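You operate a simulated robot arm through the tools that you are given. There is no shell and no other tool. Be economical: measure what you need, move in short steps, check, and stop when the job is done.

You run a simulated robot arm. Do the job below in one go: nothing can be reset, and whatever is moved stays where it is left.

TASK
Put a blue cap on one end of the tube in the cap press, then curl its other end.
Fine: clamp it for the cap and free it after; in the curler shut the guard, clamp it, switch on, START, wait till RUN goes out, switch off.

The check looks at the end state, three seconds after you hand in, the way a careful person would. Anything else that was tipped, shoved, dropped, spilled or broken makes it a failure. A push-on lid holds only when it is set on centred and level and pressed home; a screw cap is set on level and turned clockwise until tight.

THE ROBOT
A 7-joint arm with a two-finger parallel gripper on a trunk, on a base that drives. Base frame: it is fixed to the floor where the robot stands at the start and does not move with it; the origin is under the middle of the robot, x ahead of it, y to its left, z up. Lengths are in m, angles in rad, forces in N, time in s.
With the tool pointing down near the work surface it reaches from about 0.1 to 0.88 m from the robot's upright axis, wherever it stands. Its first joint turns from -2.007 to 2.007 rad. Places, roughly: cap knob [0.4, 0.5, 0.9]; curler [0.5, -0.8, 0.9]; curler clamp [0.6, -0.6, 1]; curler guard [0.6, -0.8, 1.1]; curler start button [0.4, -0.9, 0.9]; curler switch [0.4, -0.9, 1]; left blue lever [0.5, 0.5, 1]; press clamp [0.6, 0.2, 1]; rest of the curler [0.5, -0.6, 0.8]; tube [4.5, -4, 0.75]. Payload 3.91 kg.
The TCP is the grasp point between the finger pads, 0.03 m short of the fingertips. In the tool frame z runs along the fingers and y along their closing line. The gripper opens to 0.11 m. The fingers are 0.02 m wide and 0.01 m thick; the gripper's body (0.048 by 0.112 m) begins 0.055 m behind the TCP.
Orientation is told as [roll, pitch, yaw] about the base's x, y, z axes, in that order, counted from this pose: with the fingers straight down and closing along the base's y, the tool's x points along the base's -x, its y along +y and its z along -z.

THE INTERFACE
- The arm moves only by the tool arm_command. Its argument "deltas" is a list of rows, each an object (a shift or turn left out is 0, a gripper value left out holds the last) with "dp": the shift along the tool's x, y, z in m, a list of three; "dr": the turn, a rotation vector about the tool's x, y, z in rad, a list of three; "jaw": the closure, from 0 (fully open) to 1 (shut). In form: [{"dp": [tx, ty, tz], "dr": [rx, ry, rz], "jaw": jaw}, ...]. A call has 1 to 12 rows; each row shifts and turns the commanded pose from where the row before left it, along the tool's axes as they then stand. A row lasts 0.2 s, in which the tool goes at most 0.05 m and 0.15 rad; a call with a longer step from one row to the next is refused whole, and so is a gripper value outside its range. Where a pose cannot be reached the arm comes as near as it can. A force on the tool above 90 N (or 10 N above the force at the start of the call, whichever is more), or a blocked arm, ends the call early, and 0.2 s more pass. Each finger travels about 0.153 m/s and halts on what it meets, pressing with about 41 N; the grip force reading is that of the motor and also rises with nothing between the fingers. The clock runs only during rows and for 0.2 s after the last one: add rows that do not move to give the fingers time. It gives the time, the measured TCP pose, the force on the tool (base axes), the opening and the grip force at its end, in the units of the frame above (readings bear some noise), with the torque about the TCP (base axes, N m) and any sound that the robot's microphone picked up, and new pictures: "views" is both (left out), scene, wrist or none.
- Cameras (640 x 400 px; columns grow to the right, rows downward): "scene" is now at [0.2142, 0.1629, 1.5328]; the picture's right is [-0.47, -0.88, 0.00], its down [-0.65, 0.35, -0.68] and it looks along [0.60, -0.32, -0.74] (base axes); focal length 214 px, centre (320, 200). "wrist" rides on the gripper at [0.072, 0.017, -0.103] in the tool frame; the picture's right is [-0.23, 0.97, 0.00], its down [-0.76, -0.18, -0.62] and it looks along [-0.61, -0.14, 0.78] (tool axes); focal length 222 px, centre (320, 200). There is no depth. A picture from a camera that has moved, and an enlarged one, comes with that camera's place and axes in the base frame and with its lens. The place of the scene camera against the robot may be out by one fixed shift of up to 0.018 m in any direction.
- move_column(by): slides the trunk up (or, below 0, down) by that many m; the arm and the scene camera ride with it, the base frame stays. It gives what a move gives, with no picture.
- drive_base(legs): drives the robot by 1 to 6 legs, each [ahead, left, turn to the left] in m, m and rad, along the robot's own axes; the way and the turn of a leg run together, so that a leg with both is an arc; at most 1.5 m and 3.142 rad a leg. The arm and the cameras ride along, it lands a little off, and it stops where it bumps. It gives what a move gives, and a new picture of the scene camera.
- pan_tilt(pan, tilt): turns the head with the scene camera to pan (to the left, within 1.396 rad either way) and tilt (down, from -0.506 to 1.204), counted from straight ahead of the robot. It gives what a move gives, and a new picture of the scene camera.
- close_up(camera, box): a new picture of the part [left, top, right, bottom] of that camera's present view, enlarged. No time passes.
- job_done(): hands the job in; it is judged then, once.

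Work in short steps. Places have to be worked out from the pictures, the camera data and where the tool is seen: move nearer, look again, correct. Check each grasp and each placing, and mend what went wrong. You have 120 turns and 260 pictures in all, those below and enlarged ones among them. Open the gripper and draw the arm clear of the work before you hand the job in, unless the task says otherwise; then end with one line.

The tools are called after "Call:" as a command line: name --argument value ..., lists and objects as JSON in quotes. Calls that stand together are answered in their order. arm_command: Moves the arm, as the interface text tells. Its arguments: {"type":"object","properties":{"deltas":{"type":"array"},"views":{"type":"string","enum":["both","scene","wrist","none"]}},"required":["deltas"]} The other tools are called the same way: move_column (by) slides the trunk up or down; drive_base (legs) drives the base; pan_tilt (pan, tilt) turns the head that bears the scene camera; close_up (camera, box) takes an enlarged picture of a part of a camera's view; job_done () hands the job in.

At the start:

```text
time: 0.0
tool_pos: [0.5214, -0.4165, 1.3304]
ee_rot: [0.001, 0.001, 0.0]
force: [0.4, 0.3, 0.0]
wrist_torque: [0.01, 0.01, -0.03]
opening: 0.11
finger_force: 0.1
trunk travel left (down, up): [-0.875, 0.115]
robot x, y, heading: [0.0005, -0.0022, -0.003]
head pan, tilt: [-0.494, 0.827]
```

scene: 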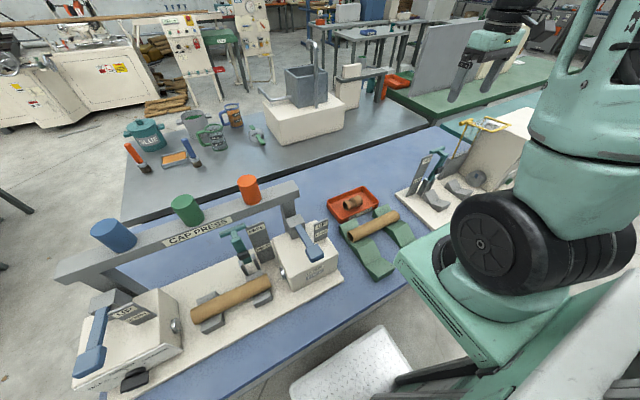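
wrist: 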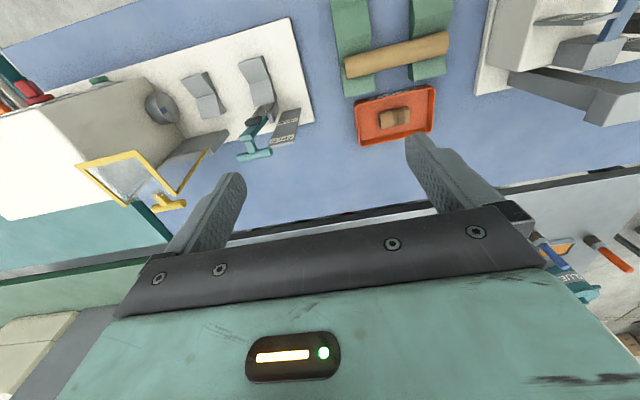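

I'll look closely at the press, the curler and the surroundings first.

Call:
close_up --camera "scene" --box '[50, 160, 350, 400]'

Call:
close_up --camera "scene" --box '[320, 100, 540, 280]'

Call:
close_up --camera "wrist" --box '[0, 0, 320, 230]'

Call:
pan_tilt --pan -0.75 --tilt 0.2

```text
1.67 times, centred on (200, 280) of scene
camera zoom: at [0.2142, 0.1629, 1.5328], right [-0.47, -0.88, 0.0], down [-0.65, 0.35, -0.68], along [0.6, -0.32, -0.74], focal length 358 px, centre (520, 67)
```

zoom: 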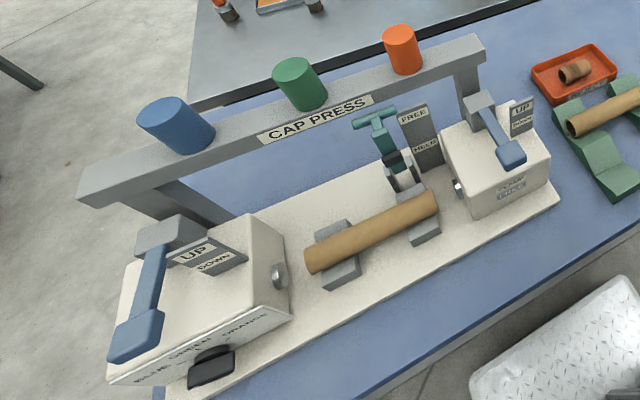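

```text
2.22 times, centred on (430, 190) of scene
camera zoom: at [0.2142, 0.1629, 1.5328], right [-0.47, -0.88, 0.0], down [-0.65, 0.35, -0.68], along [0.6, -0.32, -0.74], focal length 477 px, centre (76, 222)
```

zoom: 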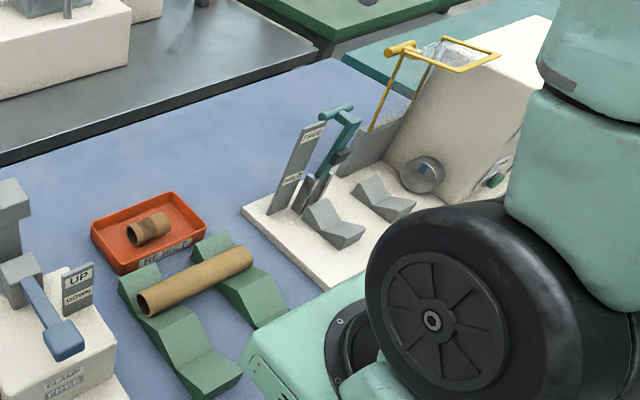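

```text
1.74 times, centred on (160, 115) of wrist
camera zoom: at [0.4487, -0.3983, 1.4342], right [0.23, 0.97, 0.0], down [0.76, -0.18, 0.62], along [0.61, -0.14, -0.78], focal length 386 px, centre (598, 348)
```

zoom: 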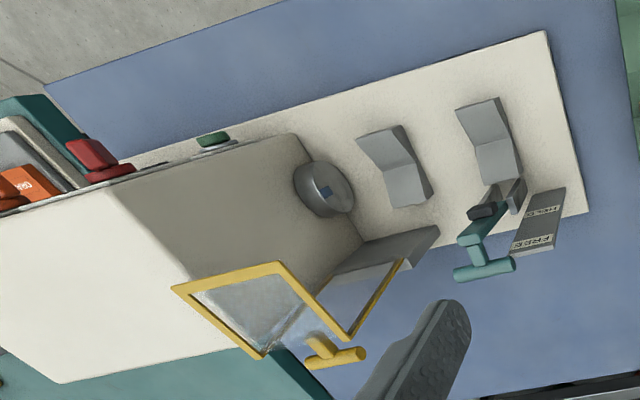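

```text
time: 1.0
tool_pos: [0.5211, -0.4153, 1.3303]
ee_rot: [0.0, 0.0, -0.001]
force: [1.1, 0.4, 0.6]
wrist_torque: [0.0, -0.01, 0.02]
opening: 0.1103
finger_force: 0.1
trunk travel left (down, up): [-0.875, 0.115]
robot x, y, heading: [0.0009, -0.0004, 0.001]
head pan, tilt: [-0.75, 0.201]
camera scene: at [0.2125, 0.137, 1.5886], right [-0.68, -0.73, 0.0], down [-0.15, 0.14, -0.98], along [0.72, -0.67, -0.2], focal length 214 px, centre (320, 200)
```

scene: 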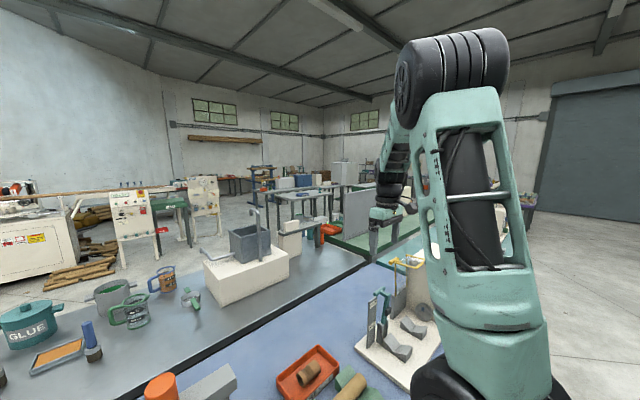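

Looking at the far place that the list gives for "tube".

Call:
close_up --camera "scene" --box '[240, 140, 400, 240]'

Call:
close_up --camera "scene" --box '[0, 220, 300, 400]'

Call:
pan_tilt --pan 0.6 --tilt 0.9

```text
4.00 times, centred on (320, 190) of scene
camera zoom: at [0.2125, 0.137, 1.5886], right [-0.68, -0.73, 0.0], down [-0.15, 0.14, -0.98], along [0.72, -0.67, -0.2], focal length 858 px, centre (320, 240)
```

zoom: 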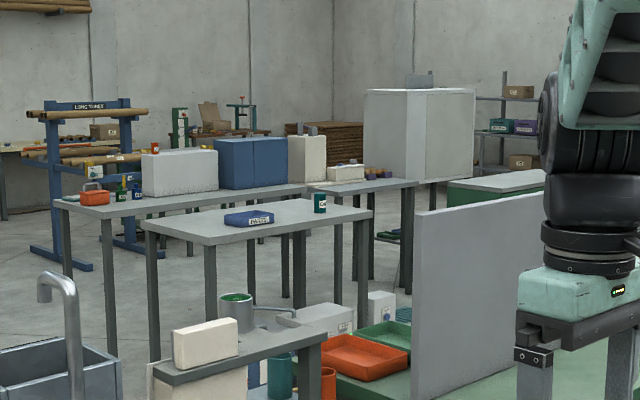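

```text
2.13 times, centred on (150, 310) of scene
camera zoom: at [0.2125, 0.137, 1.5886], right [-0.68, -0.73, 0.0], down [-0.15, 0.14, -0.98], along [0.72, -0.67, -0.2], focal length 458 px, centre (683, -35)
```

zoom: 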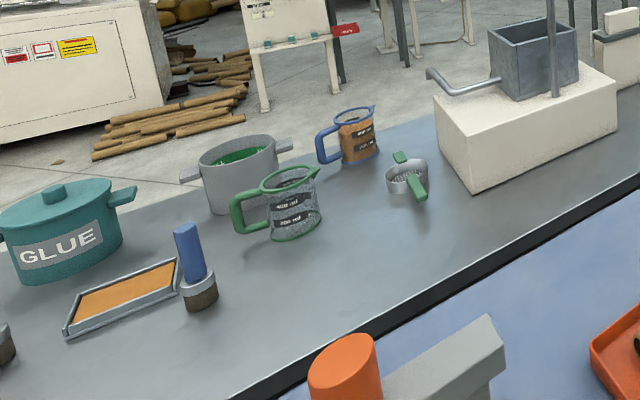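

```text
time: 2.5
tool_pos: [0.5221, -0.4145, 1.3311]
ee_rot: [0.0, 0.001, 0.0]
force: [0.0, 0.6, 0.1]
wrist_torque: [0.01, 0.02, 0.0]
opening: 0.11
finger_force: 0.1
trunk travel left (down, up): [-0.875, 0.115]
robot x, y, heading: [0.0011, 0.0016, -0.002]
head pan, tilt: [0.6, 0.901]
camera scene: at [0.2067, 0.2431, 1.5272], right [0.56, -0.83, 0.0], down [-0.65, -0.44, -0.62], along [0.51, 0.35, -0.78], focal length 214 px, centre (320, 200)
```

scene: 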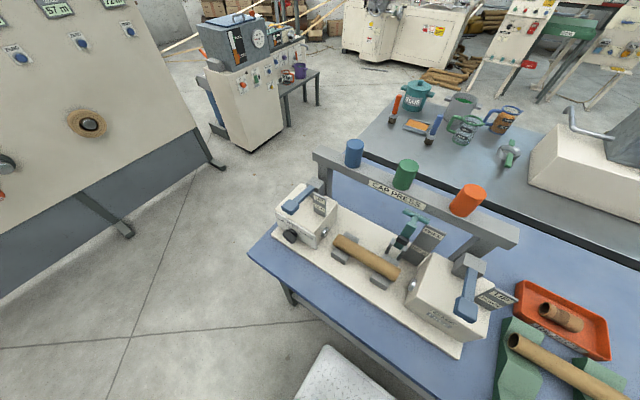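

Checking the far rear table more closely, since the list names a tube there.

Call:
pan_tilt --pan -0.8 --tilt 0.15

Call:
close_up --camera "scene" --box '[280, 140, 360, 190]'

Call:
close_up --camera "scene" --box '[320, 150, 380, 190]'

```text
time: 4.0
tool_pos: [0.5218, -0.4158, 1.3312]
ee_rot: [0.001, 0.0, 0.001]
force: [1.2, 0.4, 0.6]
wrist_torque: [0.06, -0.04, 0.02]
opening: 0.1101
finger_force: 0.1
trunk travel left (down, up): [-0.875, 0.115]
robot x, y, heading: [0.001, 0.001, -0.002]
head pan, tilt: [-0.799, 0.15]
camera scene: at [0.2091, 0.1341, 1.5934], right [-0.72, -0.7, 0.0], down [-0.1, 0.11, -0.99], along [0.69, -0.71, -0.15], focal length 214 px, centre (320, 200)
```

scene: 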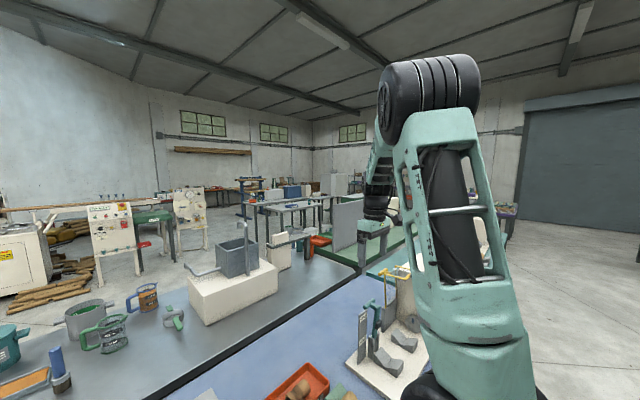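

```text
8.00 times, centred on (320, 165) of scene
camera zoom: at [0.2091, 0.1341, 1.5934], right [-0.72, -0.7, 0.0], down [-0.1, 0.11, -0.99], along [0.69, -0.71, -0.15], focal length 1716 px, centre (320, 480)
```

zoom: 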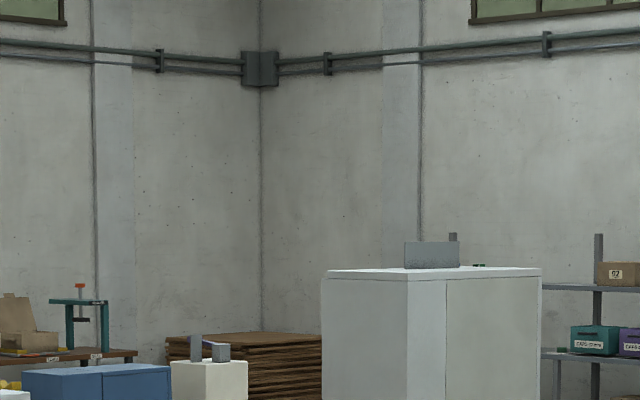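

```text
10.00 times, centred on (350, 170) of scene
camera zoom: at [0.2091, 0.1341, 1.5934], right [-0.72, -0.7, 0.0], down [-0.1, 0.11, -0.99], along [0.69, -0.71, -0.15], focal length 2145 px, centre (20, 500)
```

zoom: 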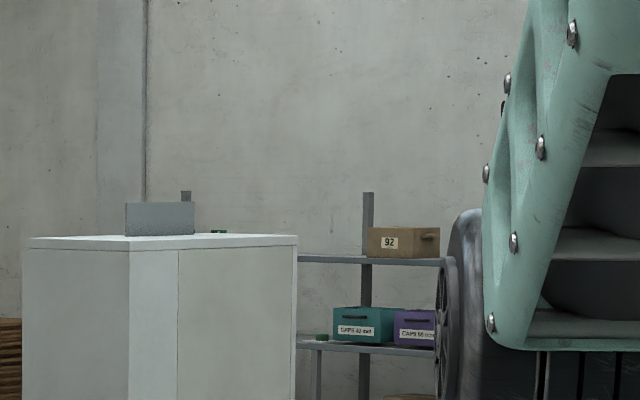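

Call:
close_up --camera "scene" --box '[290, 180, 354, 220]'

```text
10.00 times, centred on (322, 200) of scene
camera zoom: at [0.2091, 0.1341, 1.5934], right [-0.72, -0.7, 0.0], down [-0.1, 0.11, -0.99], along [0.69, -0.71, -0.15], focal length 2145 px, centre (300, 200)
```

zoom: 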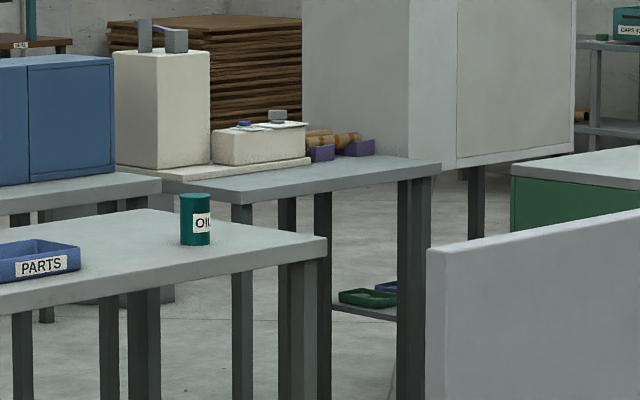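

There are tubes on purple rests far off. I'll zoom further on those, and then inspect the press labels.

Call:
close_up --camera "scene" --box '[306, 188, 338, 208]'

Call:
pan_tilt --pan 0.5 --tilt 1.1

Call:
close_up --camera "scene" --box '[260, 80, 420, 180]'

Call:
close_up --camera "scene" --box '[340, 120, 540, 260]'

```text
16.00 times, centred on (322, 198) of scene
camera zoom: at [0.2091, 0.1341, 1.5934], right [-0.72, -0.7, 0.0], down [-0.1, 0.11, -0.99], along [0.69, -0.71, -0.15], focal length 3432 px, centre (288, 232)
```

zoom: 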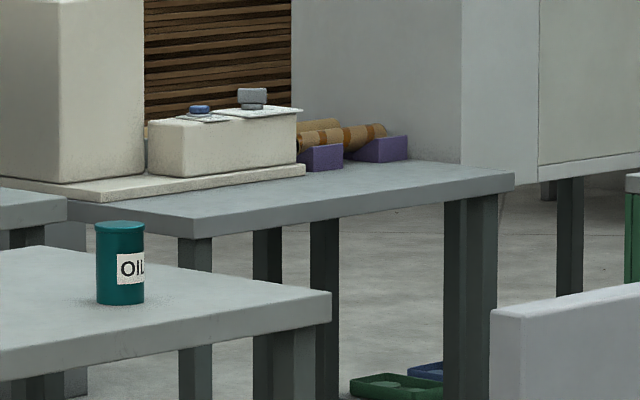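

```text
time: 5.5
tool_pos: [0.5216, -0.4156, 1.33]
ee_rot: [-0.001, 0.002, 0.001]
force: [-0.1, 0.5, -0.7]
wrist_torque: [-0.01, 0.02, 0.0]
opening: 0.1102
finger_force: 0.1
trunk travel left (down, up): [-0.875, 0.115]
robot x, y, heading: [-0.0022, -0.0003, 0.002]
head pan, tilt: [0.499, 1.1]
camera scene: at [0.1999, 0.2307, 1.5133], right [0.48, -0.88, 0.0], down [-0.78, -0.43, -0.45], along [0.4, 0.22, -0.89], focal length 214 px, centre (320, 200)
```

scene: 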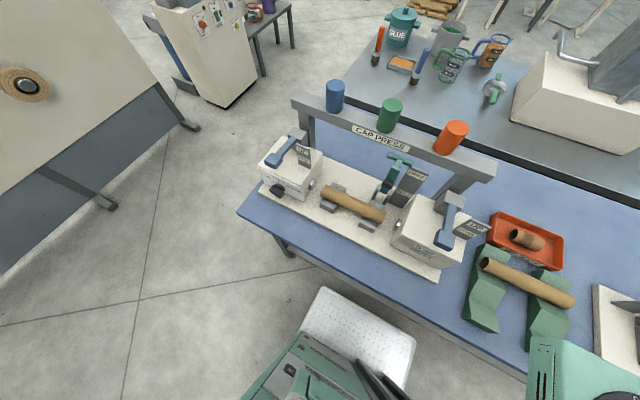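

```text
4.00 times, centred on (340, 130) of scene
camera zoom: at [0.1999, 0.2307, 1.5133], right [0.48, -0.88, 0.0], down [-0.78, -0.43, -0.45], along [0.4, 0.22, -0.89], focal length 858 px, centre (240, 480)
```

zoom: 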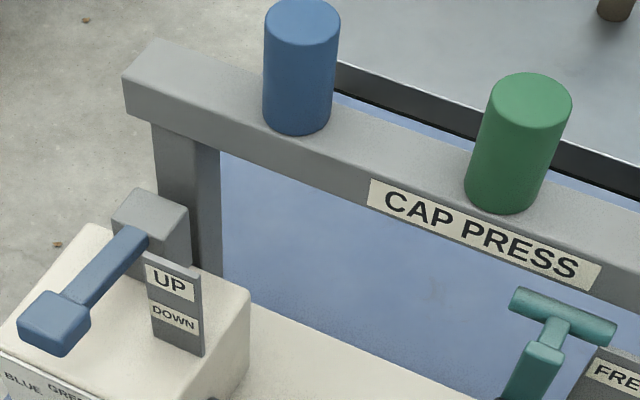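

```text
2.86 times, centred on (440, 190) of scene
camera zoom: at [0.1999, 0.2307, 1.5133], right [0.48, -0.88, 0.0], down [-0.78, -0.43, -0.45], along [0.4, 0.22, -0.89], focal length 613 px, centre (-23, 229)
```

zoom: 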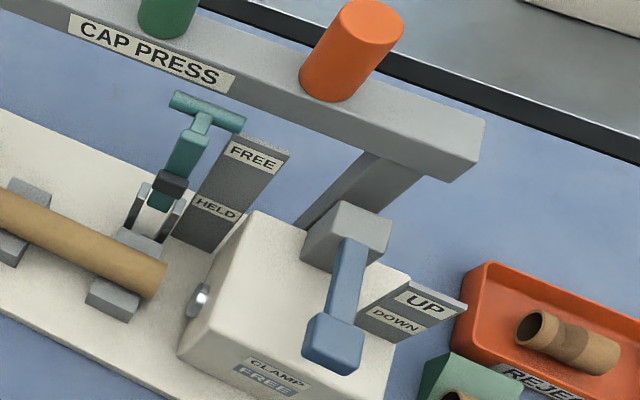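

The tube lying in the cap press is the one the task names (ends around y≈0.20 and 0.39, x≈0.535). I move the arm high over to the press for a wrist view.

Call:
arm_command --deltas '[{"dp": [0.012, 0.048, 0]}, {"dp": [0.012, 0.048, 0]}, {"dp": [0.012, 0.048, 0]}, {"dp": [0.012, 0.048, 0]}, {"dp": [0.012, 0.048, 0]}, {"dp": [0.012, 0.048, 0]}, {"dp": [0.012, 0.048, 0]}, {"dp": [0.012, 0.048, 0]}, {"dp": [0.012, 0.048, 0]}, {"dp": [0.012, 0.048, 0]}, {"dp": [0.012, 0.048, 0]}, {"dp": [0.012, 0.048, 0]}]' --views "none"

Call:
arm_command --deltas '[{"dp": [0.012, 0.045, 0]}, {"dp": [0.012, 0.045, 0]}, {"dp": [0.012, 0.045, 0]}, {"dp": [0.012, 0.045, 0]}, {"dp": [0, 0, 0]}]' --views "both"

```text
time: 8.1
tool_pos: [0.3816, 0.1625, 1.3237]
ee_rot: [0.0, 0.001, -0.003]
force: [-0.8, 0.2, 0.5]
wrist_torque: [-0.01, -0.03, -0.02]
opening: 0.11
finger_force: 0.1
out of reach, approached as far as the arm can: row 6, 7
trunk travel left (down, up): [-0.875, 0.115]
robot x, y, heading: [-0.0001, 0.0031, -0.001]
head pan, tilt: [0.499, 1.1]
```

```text
time: 9.3
tool_pos: [0.3333, 0.339, 1.3234]
ee_rot: [-0.001, -0.002, 0.001]
force: [-0.6, 0.8, 0.1]
wrist_torque: [0.03, -0.01, 0.01]
opening: 0.11
finger_force: 0.0
trunk travel left (down, up): [-0.875, 0.115]
robot x, y, heading: [-0.0015, -0.0009, -0.0]
head pan, tilt: [0.499, 1.1]
camera scene: at [0.1997, 0.231, 1.5133], right [0.48, -0.88, 0.0], down [-0.78, -0.43, -0.45], along [0.4, 0.22, -0.89], focal length 214 px, centre (320, 200)
camera wrist: at [0.2609, 0.3563, 1.4274], right [0.23, 0.97, 0.0], down [0.76, -0.18, 0.62], along [0.61, -0.14, -0.78], focal length 222 px, centre (320, 200)
```

scene: 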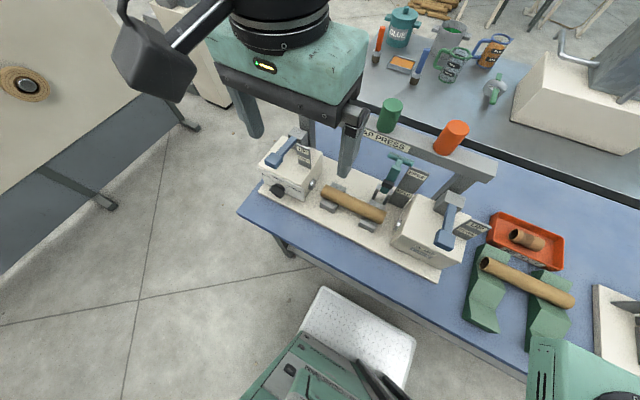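
wrist: 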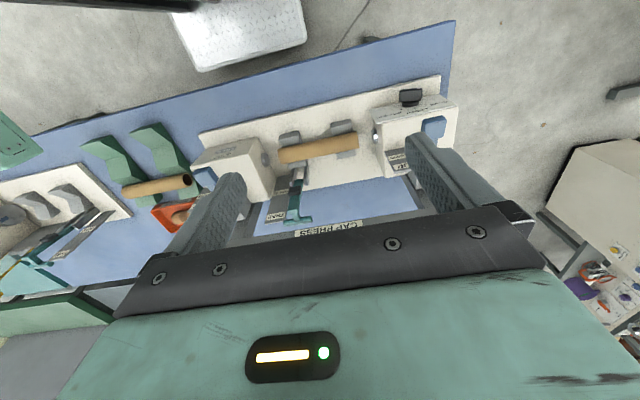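

From the wrist picture the tube is around x≈0.50, z≈0.92. I go lower near the left block for a second view to triangulate.

Call:
arm_command --deltas '[{"dp": [0.02, 0.015, 0.04]}, {"dp": [0.02, 0.015, 0.04]}, {"dp": [0.02, 0.015, 0.04]}, {"dp": [0.02, 0.015, 0.04]}, {"dp": [0, 0, 0]}]' --views "both"

Call:
close_up --camera "wrist" --box '[180, 40, 500, 240]'

```text
time: 10.5
tool_pos: [0.2549, 0.4016, 1.1637]
ee_rot: [0.0, -0.001, 0.002]
force: [-0.2, 0.2, 0.7]
wrist_torque: [0.02, 0.0, -0.02]
opening: 0.1101
finger_force: 0.0
trunk travel left (down, up): [-0.875, 0.115]
robot x, y, heading: [-0.002, 0.002, -0.003]
head pan, tilt: [0.499, 1.1]
camera scene: at [0.1996, 0.2308, 1.5132], right [0.48, -0.88, 0.0], down [-0.78, -0.43, -0.45], along [0.4, 0.22, -0.89], focal length 214 px, centre (320, 200)
camera wrist: at [0.1824, 0.4199, 1.2674], right [0.23, 0.97, 0.0], down [0.76, -0.18, 0.62], along [0.61, -0.14, -0.78], focal length 222 px, centre (320, 200)
```

scene: 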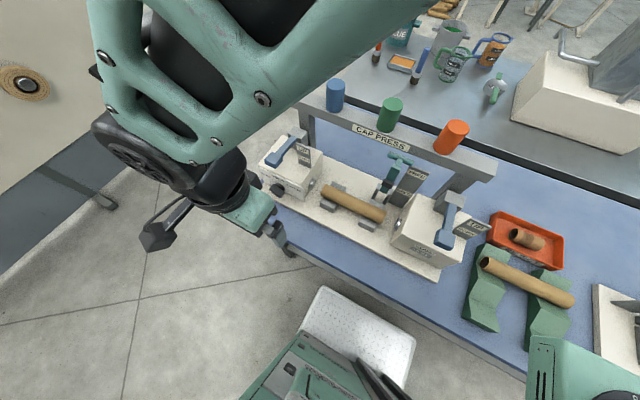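
wrist: 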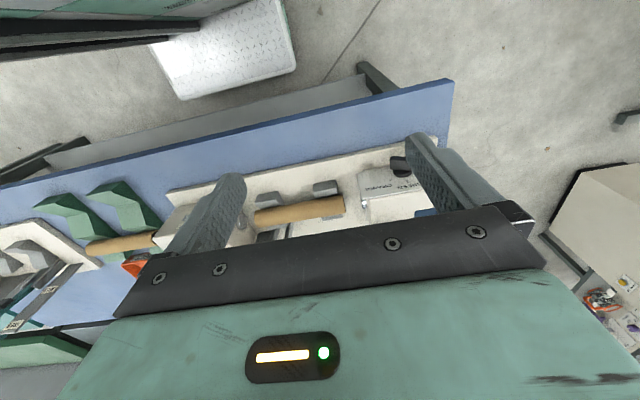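

```text
2.00 times, centred on (340, 140) of wrist
camera zoom: at [0.1824, 0.4199, 1.2674], right [0.23, 0.97, 0.0], down [0.76, -0.18, 0.62], along [0.61, -0.14, -0.78], focal length 444 px, centre (280, 320)
```

zoom: 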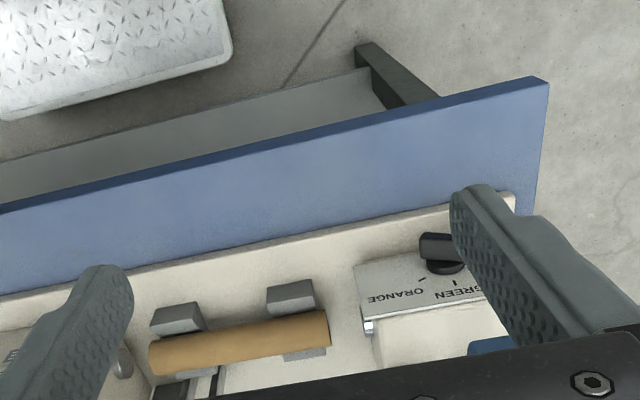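

Triangulated: tube axis x≈0.54, z≈0.84, y from 0.175 to 0.40. Now the selector knob: shift left and lower for a clear view.

Call:
arm_command --deltas '[{"dp": [0, 0.045, 0.02]}, {"dp": [0, 0.045, 0.02]}, {"dp": [0, 0, 0.04]}, {"dp": [0, 0, 0]}]' --views "wrist"

Call:
close_up --camera "wrist" --box '[230, 100, 430, 225]'

```text
time: 11.5
tool_pos: [0.262, 0.4927, 1.0838]
ee_rot: [0.001, -0.001, -0.009]
force: [-0.4, 0.2, 0.4]
wrist_torque: [0.01, 0.01, -0.01]
opening: 0.1101
finger_force: 0.2
trunk travel left (down, up): [-0.875, 0.115]
robot x, y, heading: [0.0022, 0.003, 0.0]
head pan, tilt: [0.499, 1.1]
camera wrist: at [0.1893, 0.5092, 1.1873], right [0.24, 0.97, 0.0], down [0.76, -0.19, 0.62], along [0.61, -0.15, -0.78], focal length 222 px, centre (320, 200)
```

wrist: 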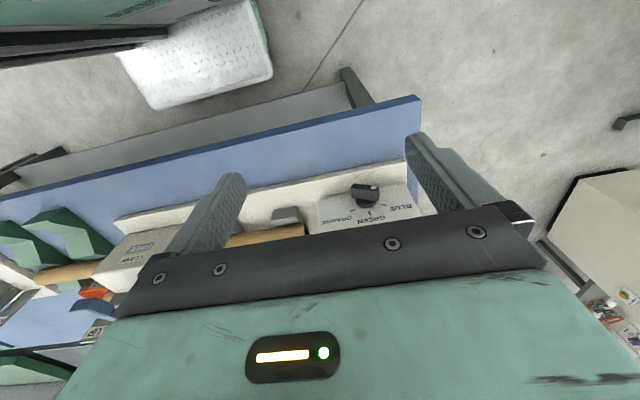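

```text
3.20 times, centred on (330, 162) of wrist
camera zoom: at [0.1893, 0.5092, 1.1873], right [0.24, 0.97, 0.0], down [0.76, -0.19, 0.62], along [0.61, -0.15, -0.78], focal length 711 px, centre (288, 320)
```

zoom: 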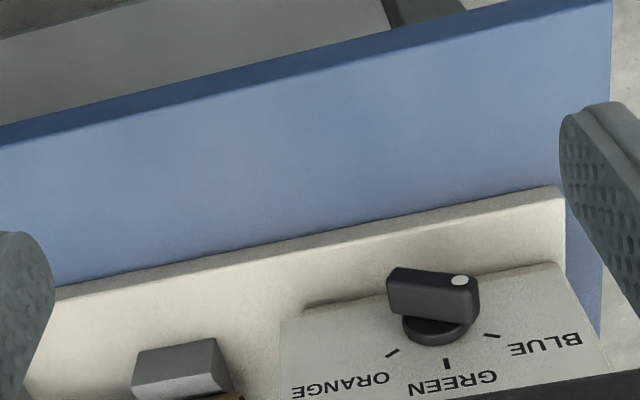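

The knob's white dot seems to point near BLUE; I'll zoom to confirm.

Call:
close_up --camera "wrist" --box '[336, 170, 416, 220]'

```text
8.00 times, centred on (376, 195) of wrist
camera zoom: at [0.1893, 0.5092, 1.1873], right [0.24, 0.97, 0.0], down [0.76, -0.19, 0.62], along [0.61, -0.15, -0.78], focal length 1777 px, centre (-128, 240)
```

zoom: 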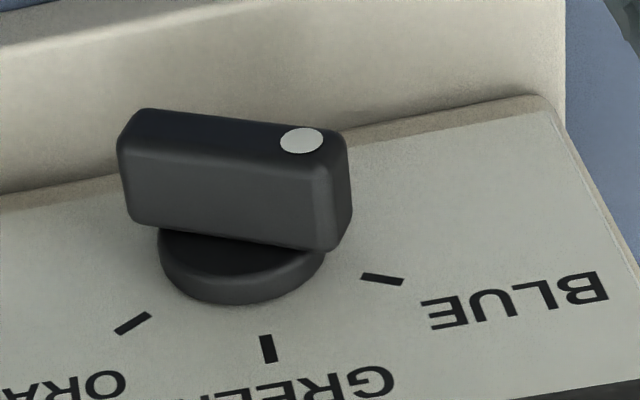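

The knob is already at BLUE. Now I move for a close look at the press clamp and levers.

Call:
arm_command --deltas '[{"dp": [-0.01, -0.04, -0.02]}, {"dp": [-0.02, -0.04, -0.02]}, {"dp": [-0.02, -0.04, -0.02]}, {"dp": [-0.02, -0.03, -0.02]}, {"dp": [-0.03, 0, -0.02]}, {"dp": [0, 0, 0]}]' --views "both"

Call:
close_up --camera "wrist" --box '[200, 100, 440, 250]'

Call:
close_up --camera "scene" --box '[300, 130, 460, 230]'

```text
time: 12.9
tool_pos: [0.3509, 0.3398, 1.1842]
ee_rot: [0.002, -0.001, 0.002]
force: [0.2, -0.5, 0.1]
wrist_torque: [-0.02, 0.06, 0.0]
opening: 0.1101
finger_force: 0.1
trunk travel left (down, up): [-0.875, 0.115]
robot x, y, heading: [0.001, 0.0006, 0.001]
head pan, tilt: [0.499, 1.1]
camera scene: at [0.2, 0.2308, 1.5133], right [0.48, -0.88, 0.0], down [-0.78, -0.43, -0.45], along [0.4, 0.22, -0.89], focal length 214 px, centre (320, 200)
camera wrist: at [0.2786, 0.3573, 1.2883], right [0.22, 0.97, 0.0], down [0.76, -0.18, 0.62], along [0.61, -0.14, -0.78], focal length 222 px, centre (320, 200)
```

scene: 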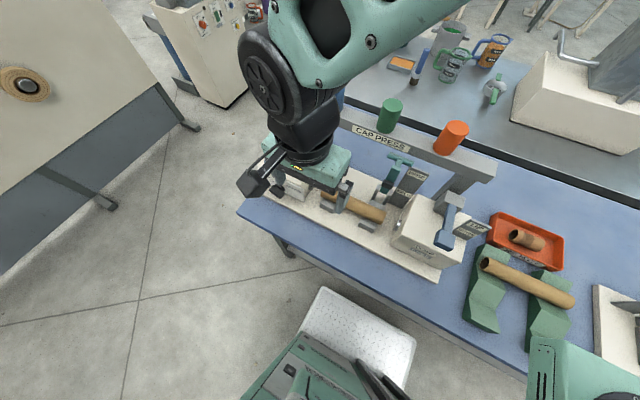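
wrist: 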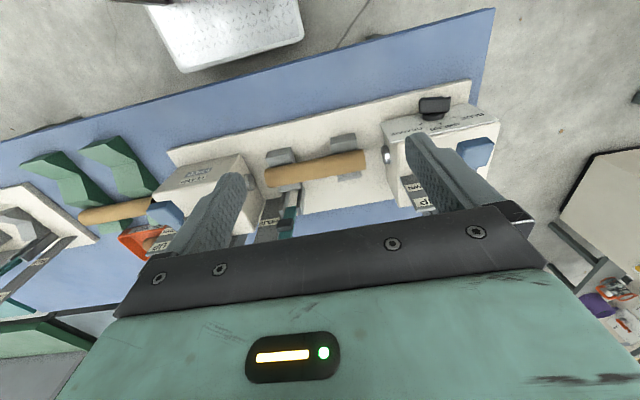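

```text
2.67 times, centred on (320, 175) of wrist
camera zoom: at [0.2786, 0.3573, 1.2883], right [0.22, 0.97, 0.0], down [0.76, -0.18, 0.62], along [0.61, -0.14, -0.78], focal length 592 px, centre (320, 267)
```

zoom: 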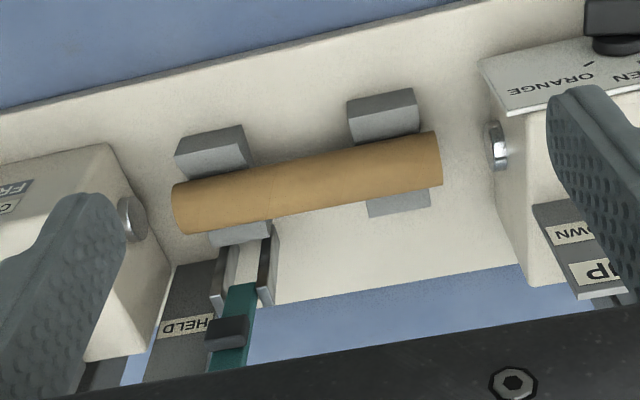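

```text
4.00 times, centred on (380, 180) of scene
camera zoom: at [0.2, 0.2308, 1.5133], right [0.48, -0.88, 0.0], down [-0.78, -0.43, -0.45], along [0.4, 0.22, -0.89], focal length 858 px, centre (80, 280)
```

zoom: 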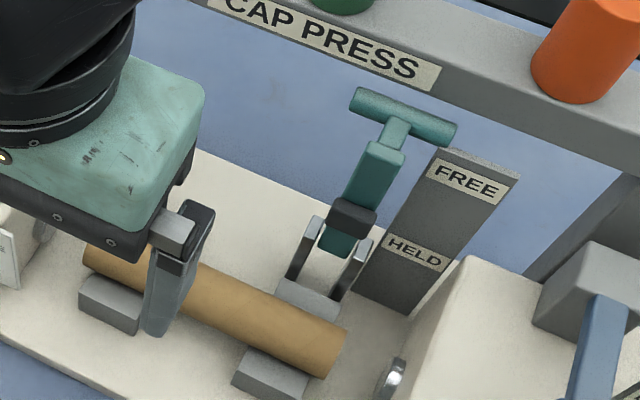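

The clamp lever stands up at about (0.63, 0.21) with its T-bar at z≈1.01; it must be pulled toward me and down. I go in front of it, then pitch the tool forward to look at it and straddle its stem.

Call:
arm_command --deltas '[{"dp": [-0.03, -0.032, 0.01]}, {"dp": [-0.03, -0.032, 0.01]}, {"dp": [-0.03, -0.032, 0.01]}, {"dp": [-0.03, -0.034, 0.01]}, {"dr": [0, -0.15, 0]}, {"dr": [0, -0.15, 0]}, {"dr": [0, -0.15, 0]}, {"dr": [0, -0.15, 0]}, {"dr": [0, -0.15, 0]}, {"dr": [0, -0.15, 0]}, {"dr": [0, -0.15, 0]}, {"dp": [0, 0, 0]}]' --views "both"

Call:
close_up --camera "wrist" --box '[160, 0, 480, 200]'

```text
time: 14.9
tool_pos: [0.5027, 0.1964, 1.1799]
ee_rot: [0.163, -0.615, -0.232]
force: [-0.4, -0.2, 0.3]
wrist_torque: [0.02, -0.01, 0.0]
opening: 0.11
finger_force: 0.0
out of reach, approached as far as the arm can: row 9
trunk travel left (down, up): [-0.875, 0.115]
robot x, y, heading: [0.0002, -0.0016, -0.001]
head pan, tilt: [0.499, 1.1]
stopped in row 10: the arm was blocked; the commanded pose is now the measured one
camera scene: at [0.1972, 0.2316, 1.5115], right [0.51, -0.86, 0.0], down [-0.78, -0.46, -0.43], along [0.37, 0.22, -0.9], focal length 214 px, centre (320, 200)
camera wrist: at [0.3843, 0.2244, 1.2245], right [0.31, 0.91, 0.26], down [0.21, -0.33, 0.92], along [0.93, -0.23, -0.3], focal length 222 px, centre (320, 200)
```

scene: 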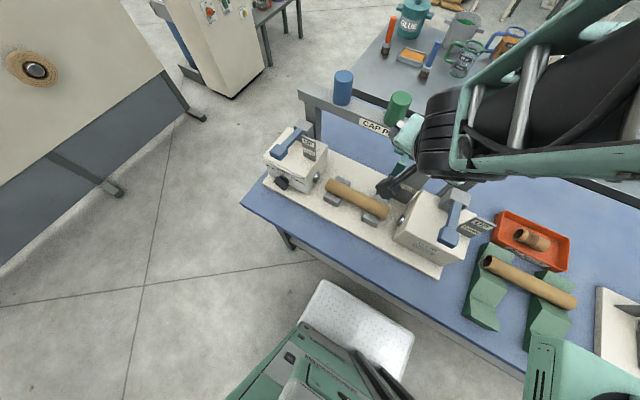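
wrist: 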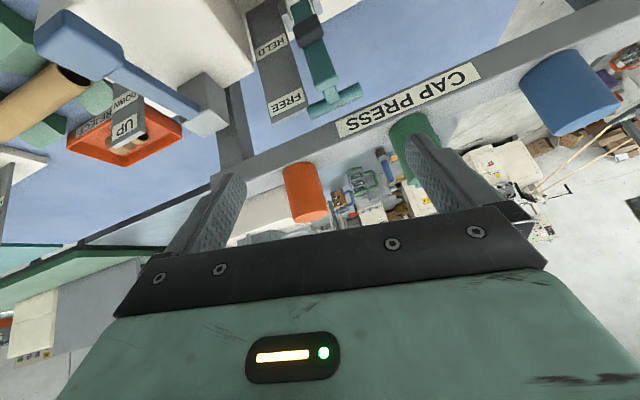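

```text
2.00 times, centred on (320, 100) of wrist
camera zoom: at [0.3843, 0.2244, 1.2245], right [0.31, 0.91, 0.26], down [0.21, -0.33, 0.92], along [0.93, -0.23, -0.3], focal length 444 px, centre (320, 400)
```

zoom: 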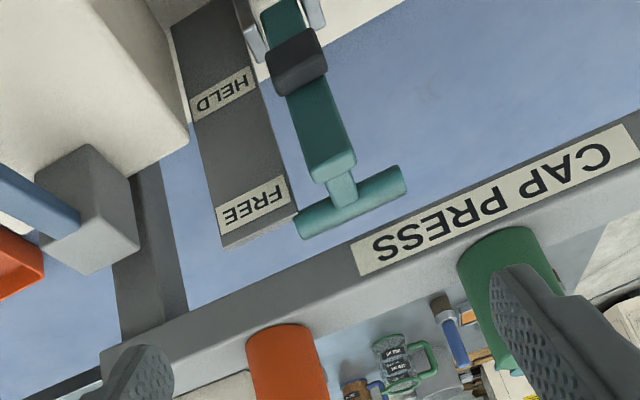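

The pitched pose is cramped this close to the bench. T-bar triangulates to about (0.611, 0.219, 1.037), right in front of the hopper bar. I back the base off 0.2 m for a roomier pose.

Call:
drive_base --legs '[[-0.2, 0, 0]]'

Call:
arm_command --deltas '[{"dr": [0, 0, 0]}]' --views "none"

```text
time: 16.5
tool_pos: [0.301, 0.1996, 1.1801]
ee_rot: [0.163, -0.614, -0.226]
force: [-0.2, -0.1, -0.2]
wrist_torque: [-0.01, -0.02, -0.06]
opening: 0.1096
finger_force: 0.0
trunk travel left (down, up): [-0.875, 0.115]
robot x, y, heading: [-0.198, -0.0024, 0.004]
head pan, tilt: [0.499, 1.1]
camera scene: at [-0.003, 0.2323, 1.5117], right [0.52, -0.86, 0.0], down [-0.77, -0.47, -0.43], along [0.37, 0.22, -0.9], focal length 214 px, centre (320, 200)
```

scene: 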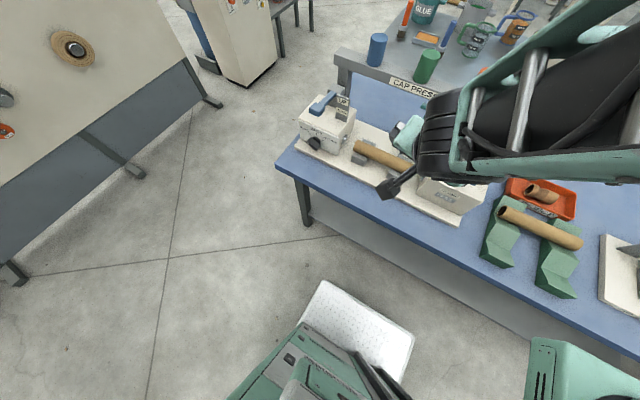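

```text
time: 16.9
tool_pos: [0.3011, 0.1984, 1.1807]
ee_rot: [0.164, -0.615, -0.227]
force: [0.2, 0.1, -0.4]
wrist_torque: [-0.01, 0.01, 0.01]
opening: 0.11
finger_force: 0.0
trunk travel left (down, up): [-0.875, 0.115]
robot x, y, heading: [-0.2014, 0.001, 0.006]
head pan, tilt: [0.499, 1.1]
```

Now straighten the tool (undo the stray roll/yaw) and pitch further, in free space.

Call:
arm_command --deltas '[{"dr": [0.0165, 0.0075, -0.0925]}, {"dr": [0.0165, 0.0075, -0.0925]}, {"dp": [-0.03, 0, 0.03]}, {"dp": [-0.03, 0, 0.03]}, {"dp": [-0.02, 0, 0.02], "dr": [0, -0.13, 0]}, {"dr": [0, -0.13, 0]}, {"dr": [0, -0.13, 0]}, {"dp": [0, 0, 0]}]' --views "wrist"

```text
time: 18.3
tool_pos: [0.4565, 0.1589, 1.2227]
ee_rot: [0.336, -0.772, -0.397]
force: [-0.7, -0.7, 0.2]
wrist_torque: [-0.03, -0.01, -0.03]
opening: 0.1099
finger_force: 0.1
trunk travel left (down, up): [-0.875, 0.115]
robot x, y, heading: [-0.1982, -0.002, 0.001]
head pan, tilt: [0.499, 1.1]
stopped in row 6: the arm was blocked; the commanded pose is now the measured one
camera wrist: at [0.3349, 0.1912, 1.2477], right [0.3, 0.87, 0.39], down [0.02, -0.41, 0.91], along [0.95, -0.27, -0.14], focal length 222 px, centre (320, 200)
```

wrist: 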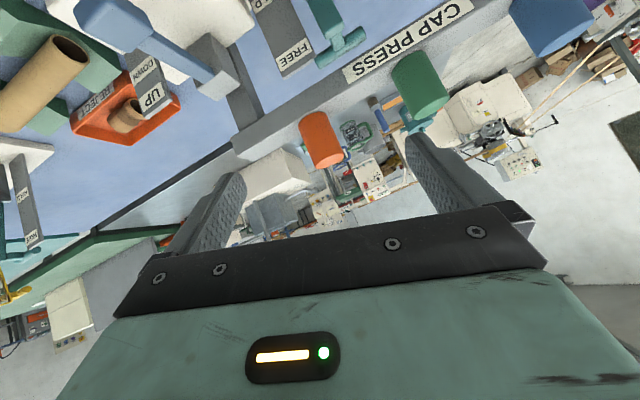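

A wrist limit stops the forward pitch from this high shoulder. I'll back off clear of the bench, lower the trunk, and retry.

Call:
drive_base --legs '[[-0.2, 0, 0]]'

Call:
move_column --by -0.3

```text
time: 19.9
tool_pos: [0.2512, 0.1612, 1.2243]
ee_rot: [0.332, -0.772, -0.391]
force: [-0.4, -0.2, 1.3]
wrist_torque: [-0.01, 0.0, 0.01]
opening: 0.11
finger_force: 0.0
trunk travel left (down, up): [-0.875, 0.115]
robot x, y, heading: [-0.4018, -0.0035, 0.014]
head pan, tilt: [0.499, 1.1]
camera scene: at [-0.2135, 0.2322, 1.5088], right [0.56, -0.83, 0.0], down [-0.77, -0.51, -0.39], along [0.32, 0.22, -0.92], focal length 214 px, centre (320, 200)
```

scene: 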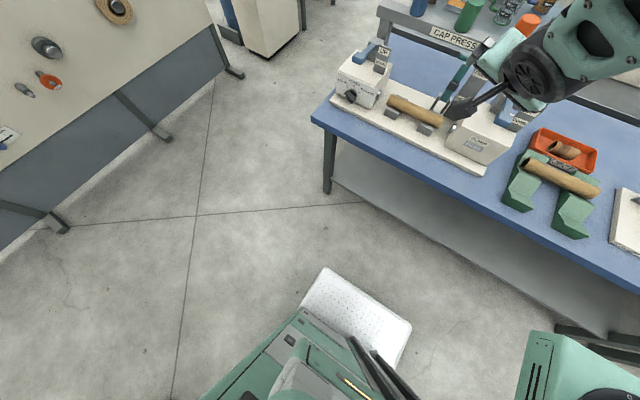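

```text
time: 22.9
tool_pos: [0.2509, 0.1613, 0.9253]
ee_rot: [0.343, -0.768, -0.397]
force: [0.6, 0.4, -1.2]
wrist_torque: [0.0, -0.01, 0.05]
opening: 0.11
finger_force: 0.1
trunk travel left (down, up): [-0.575, 0.415]
robot x, y, heading: [-0.4029, -0.0024, 0.013]
head pan, tilt: [0.499, 1.1]
```

Fix orientation, raise, and pitch toward horizontal.

Call:
arm_command --deltas '[{"dr": [0.033, 0.024, -0.142], "dp": [-0.01, 0, -0.03]}, {"dr": [0.033, 0.024, -0.142], "dp": [-0.02, 0, -0.03]}, {"dp": [-0.03, 0, -0.03]}, {"dp": [-0.02, 0, -0.02], "dr": [0, -0.14, 0]}, {"dr": [0, -0.14, 0]}, {"dr": [0, -0.14, 0]}, {"dp": [0, 0, 0]}]' --views "both"

```text
time: 24.5
tool_pos: [0.2268, 0.1466, 1.0479]
ee_rot: [-0.065, -1.098, 0.037]
force: [1.4, 1.1, -0.1]
wrist_torque: [0.03, 0.0, -0.01]
opening: 0.1102
finger_force: 0.0
out of reach, approached as far as the arm can: row 4, 5
trunk travel left (down, up): [-0.575, 0.415]
robot x, y, heading: [-0.4056, -0.0004, 0.01]
head pan, tilt: [0.499, 1.1]
camera scene: at [-0.2067, 0.2308, 1.2133], right [0.49, -0.87, 0.0], down [-0.78, -0.44, -0.45], along [0.4, 0.22, -0.89], focal length 214 px, centre (320, 200)
camera wrist: at [0.1017, 0.1658, 1.0312], right [0.13, 0.98, 0.17], down [-0.21, -0.14, 0.97], along [0.97, -0.16, 0.19], focal length 222 px, centre (320, 200)
```

scene: 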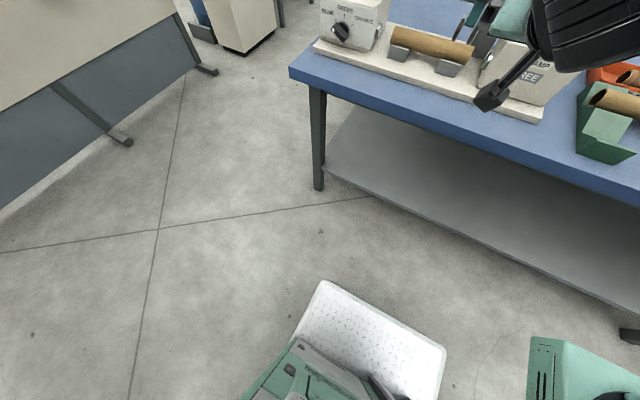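
wrist: 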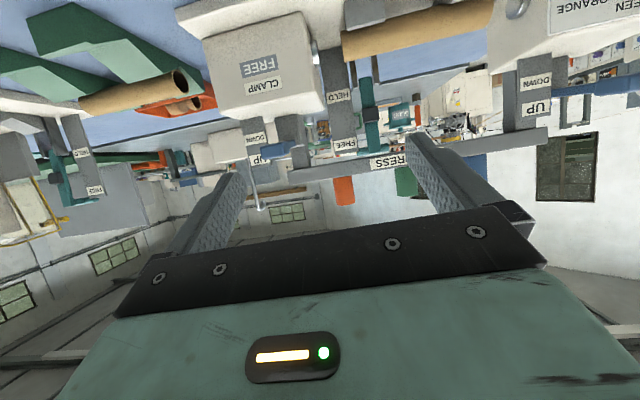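

Lower trunk works. Zooming on the clamp from this frontal view.

Call:
close_up --camera "wrist" --box '[300, 60, 460, 160]'

Call:
pan_tilt --pan 0.15 --tilt 0.5

```text
4.00 times, centred on (380, 110) of wrist
camera zoom: at [0.1017, 0.1658, 1.0312], right [0.13, 0.98, 0.17], down [-0.21, -0.14, 0.97], along [0.97, -0.16, 0.19], focal length 888 px, centre (80, 560)
```

zoom: 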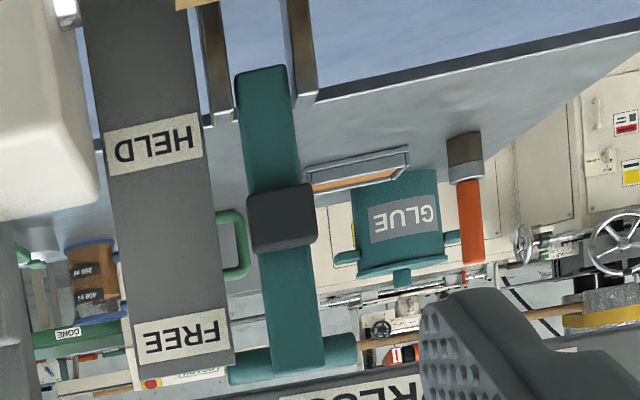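

```text
time: 25.5
tool_pos: [0.2264, 0.1468, 1.0486]
ee_rot: [-0.065, -1.094, 0.036]
force: [-0.5, -0.4, 0.1]
wrist_torque: [0.02, 0.02, 0.01]
opening: 0.1099
finger_force: 0.0
trunk travel left (down, up): [-0.575, 0.415]
robot x, y, heading: [-0.4077, -0.0006, 0.008]
head pan, tilt: [0.15, 0.499]
camera scene: at [-0.172, 0.2146, 1.2609], right [0.16, -0.99, 0.0], down [-0.47, -0.08, -0.88], along [0.87, 0.14, -0.48], focal length 214 px, centre (320, 200)
```

scene: 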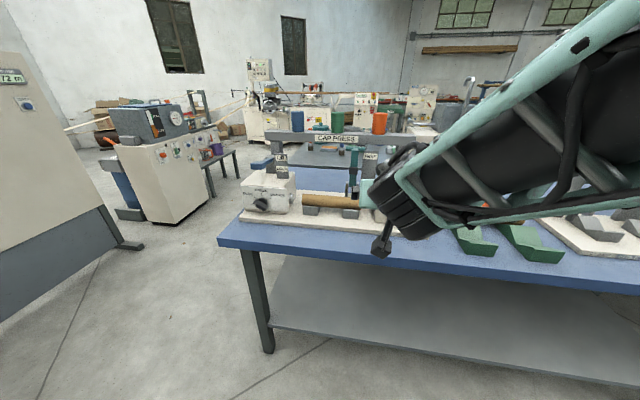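

T-bar at (0.611, 0.218, 1.037), stem centre y≈0.219, ~33 mm wide, plate ~21 mm to its right. Align, set jaw to ~45 mm, shift left, then drive forward 0.2.

Call:
arm_command --deltas '[{"dr": [-0.032, -0.05, 0.017], "dp": [0, 0.036, 0], "jaw": 0.59}, {"dr": [0, -0.06, 0], "dp": [0, 0.036, 0]}, {"dp": [0, 0, 0]}]' --views "none"

Call:
drive_base --legs '[[0.17, 0, 0]]'

Call:
arm_command --deltas '[{"dp": [0, 0, 0]}]' --views "both"

```text
time: 26.3
tool_pos: [0.2337, 0.2107, 1.0503]
ee_rot: [0.027, -1.209, -0.048]
force: [-0.3, -0.3, 0.3]
wrist_torque: [0.02, 0.03, 0.01]
opening: 0.0449
finger_force: 0.0
trunk travel left (down, up): [-0.575, 0.415]
robot x, y, heading: [-0.402, -0.0032, 0.012]
head pan, tilt: [0.15, 0.499]
```

```text
time: 27.8
tool_pos: [0.4046, 0.2123, 1.0514]
ee_rot: [0.024, -1.207, -0.044]
force: [-0.3, 0.3, -1.2]
wrist_torque: [0.02, 0.0, 0.01]
opening: 0.0452
finger_force: 0.1
trunk travel left (down, up): [-0.575, 0.415]
robot x, y, heading: [-0.2324, 0.0013, 0.003]
head pan, tilt: [0.15, 0.499]
camera scene: at [-0.0032, 0.2231, 1.2572], right [0.24, -0.97, 0.0], down [-0.5, -0.12, -0.86], along [0.83, 0.21, -0.52], focal length 214 px, centre (320, 200)
```

scene: 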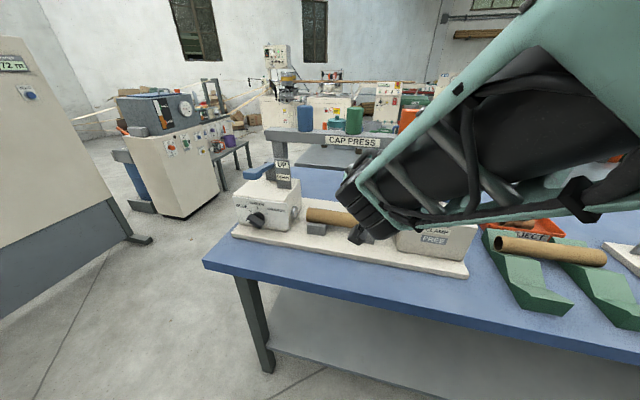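

```text
time: 28.2
tool_pos: [0.4048, 0.209, 1.0508]
ee_rot: [0.035, -1.21, -0.058]
force: [-0.1, -0.1, 0.5]
wrist_torque: [0.01, 0.01, -0.03]
opening: 0.0452
finger_force: 0.0
trunk travel left (down, up): [-0.575, 0.415]
robot x, y, heading: [-0.2331, 0.0006, 0.012]
head pan, tilt: [0.15, 0.499]
camera scene: at [-0.0026, 0.2218, 1.2584], right [0.23, -0.97, 0.0], down [-0.49, -0.11, -0.86], along [0.84, 0.2, -0.5], focal length 214 px, centre (320, 200)
camera wrist: at [0.2842, 0.2301, 1.0214], right [0.11, 0.97, 0.22], down [-0.32, -0.18, 0.93], along [0.94, -0.17, 0.29], focal length 222 px, centre (320, 200)
```

scene: 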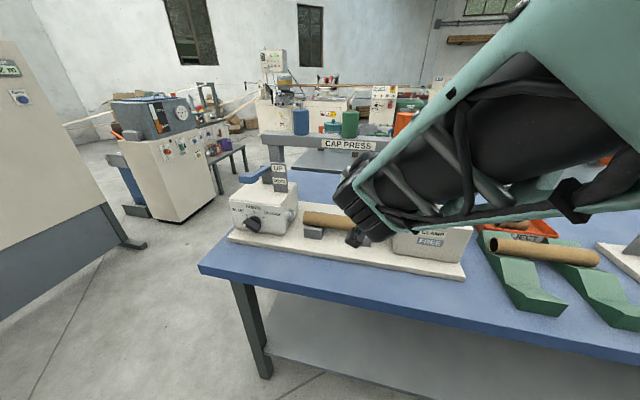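
wrist: 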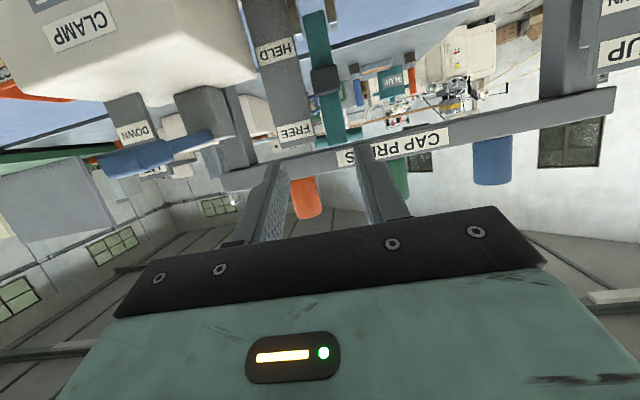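

Approach to just in front of the stem at z≈1.003.

Call:
arm_command --deltas '[{"dr": [-0.0165, 0, -0.018], "dp": [0.0015, 0.0035, 0.041]}, {"dp": [0.0015, 0.0035, 0.041]}, {"dp": [0.0015, 0.0035, 0.042]}, {"dp": [0, 0, 0]}]' --views "wrist"

Call:
close_up --camera "wrist" --box '[200, 60, 440, 210]'

```text
time: 29.2
tool_pos: [0.5197, 0.2208, 1.0003]
ee_rot: [-0.006, -1.207, 0.005]
force: [0.2, 0.1, -0.3]
wrist_torque: [0.01, -0.01, -0.02]
opening: 0.0453
finger_force: 0.1
trunk travel left (down, up): [-0.575, 0.415]
robot x, y, heading: [-0.2331, -0.0016, 0.007]
head pan, tilt: [0.15, 0.499]
camera wrist: at [0.3971, 0.2377, 0.9701], right [0.08, 0.97, 0.21], down [-0.31, -0.18, 0.93], along [0.95, -0.14, 0.29], focal length 222 px, centre (320, 200)
```

wrist: 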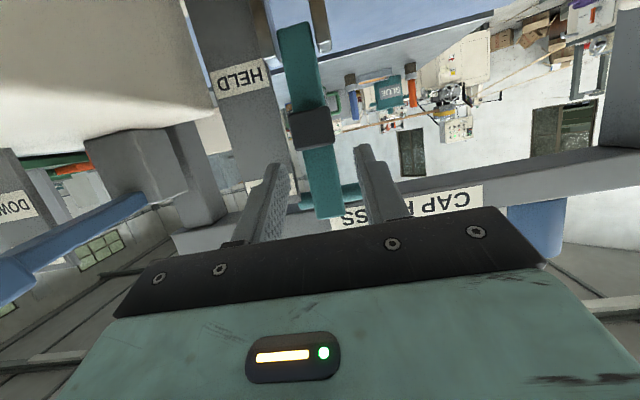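

```text
2.67 times, centred on (320, 135) of wrist
camera zoom: at [0.3971, 0.2377, 0.9701], right [0.08, 0.97, 0.21], down [-0.31, -0.18, 0.93], along [0.95, -0.14, 0.29], focal length 592 px, centre (320, 373)
```

zoom: 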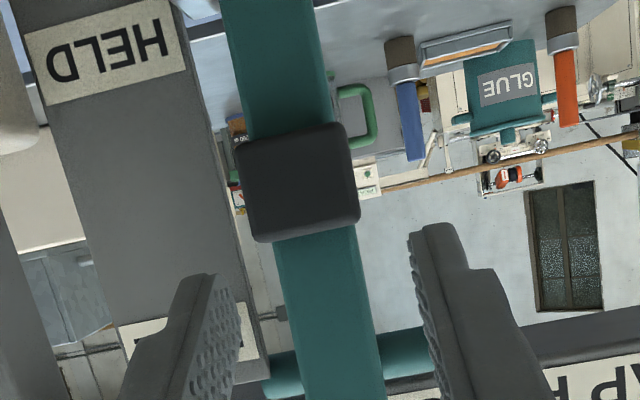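

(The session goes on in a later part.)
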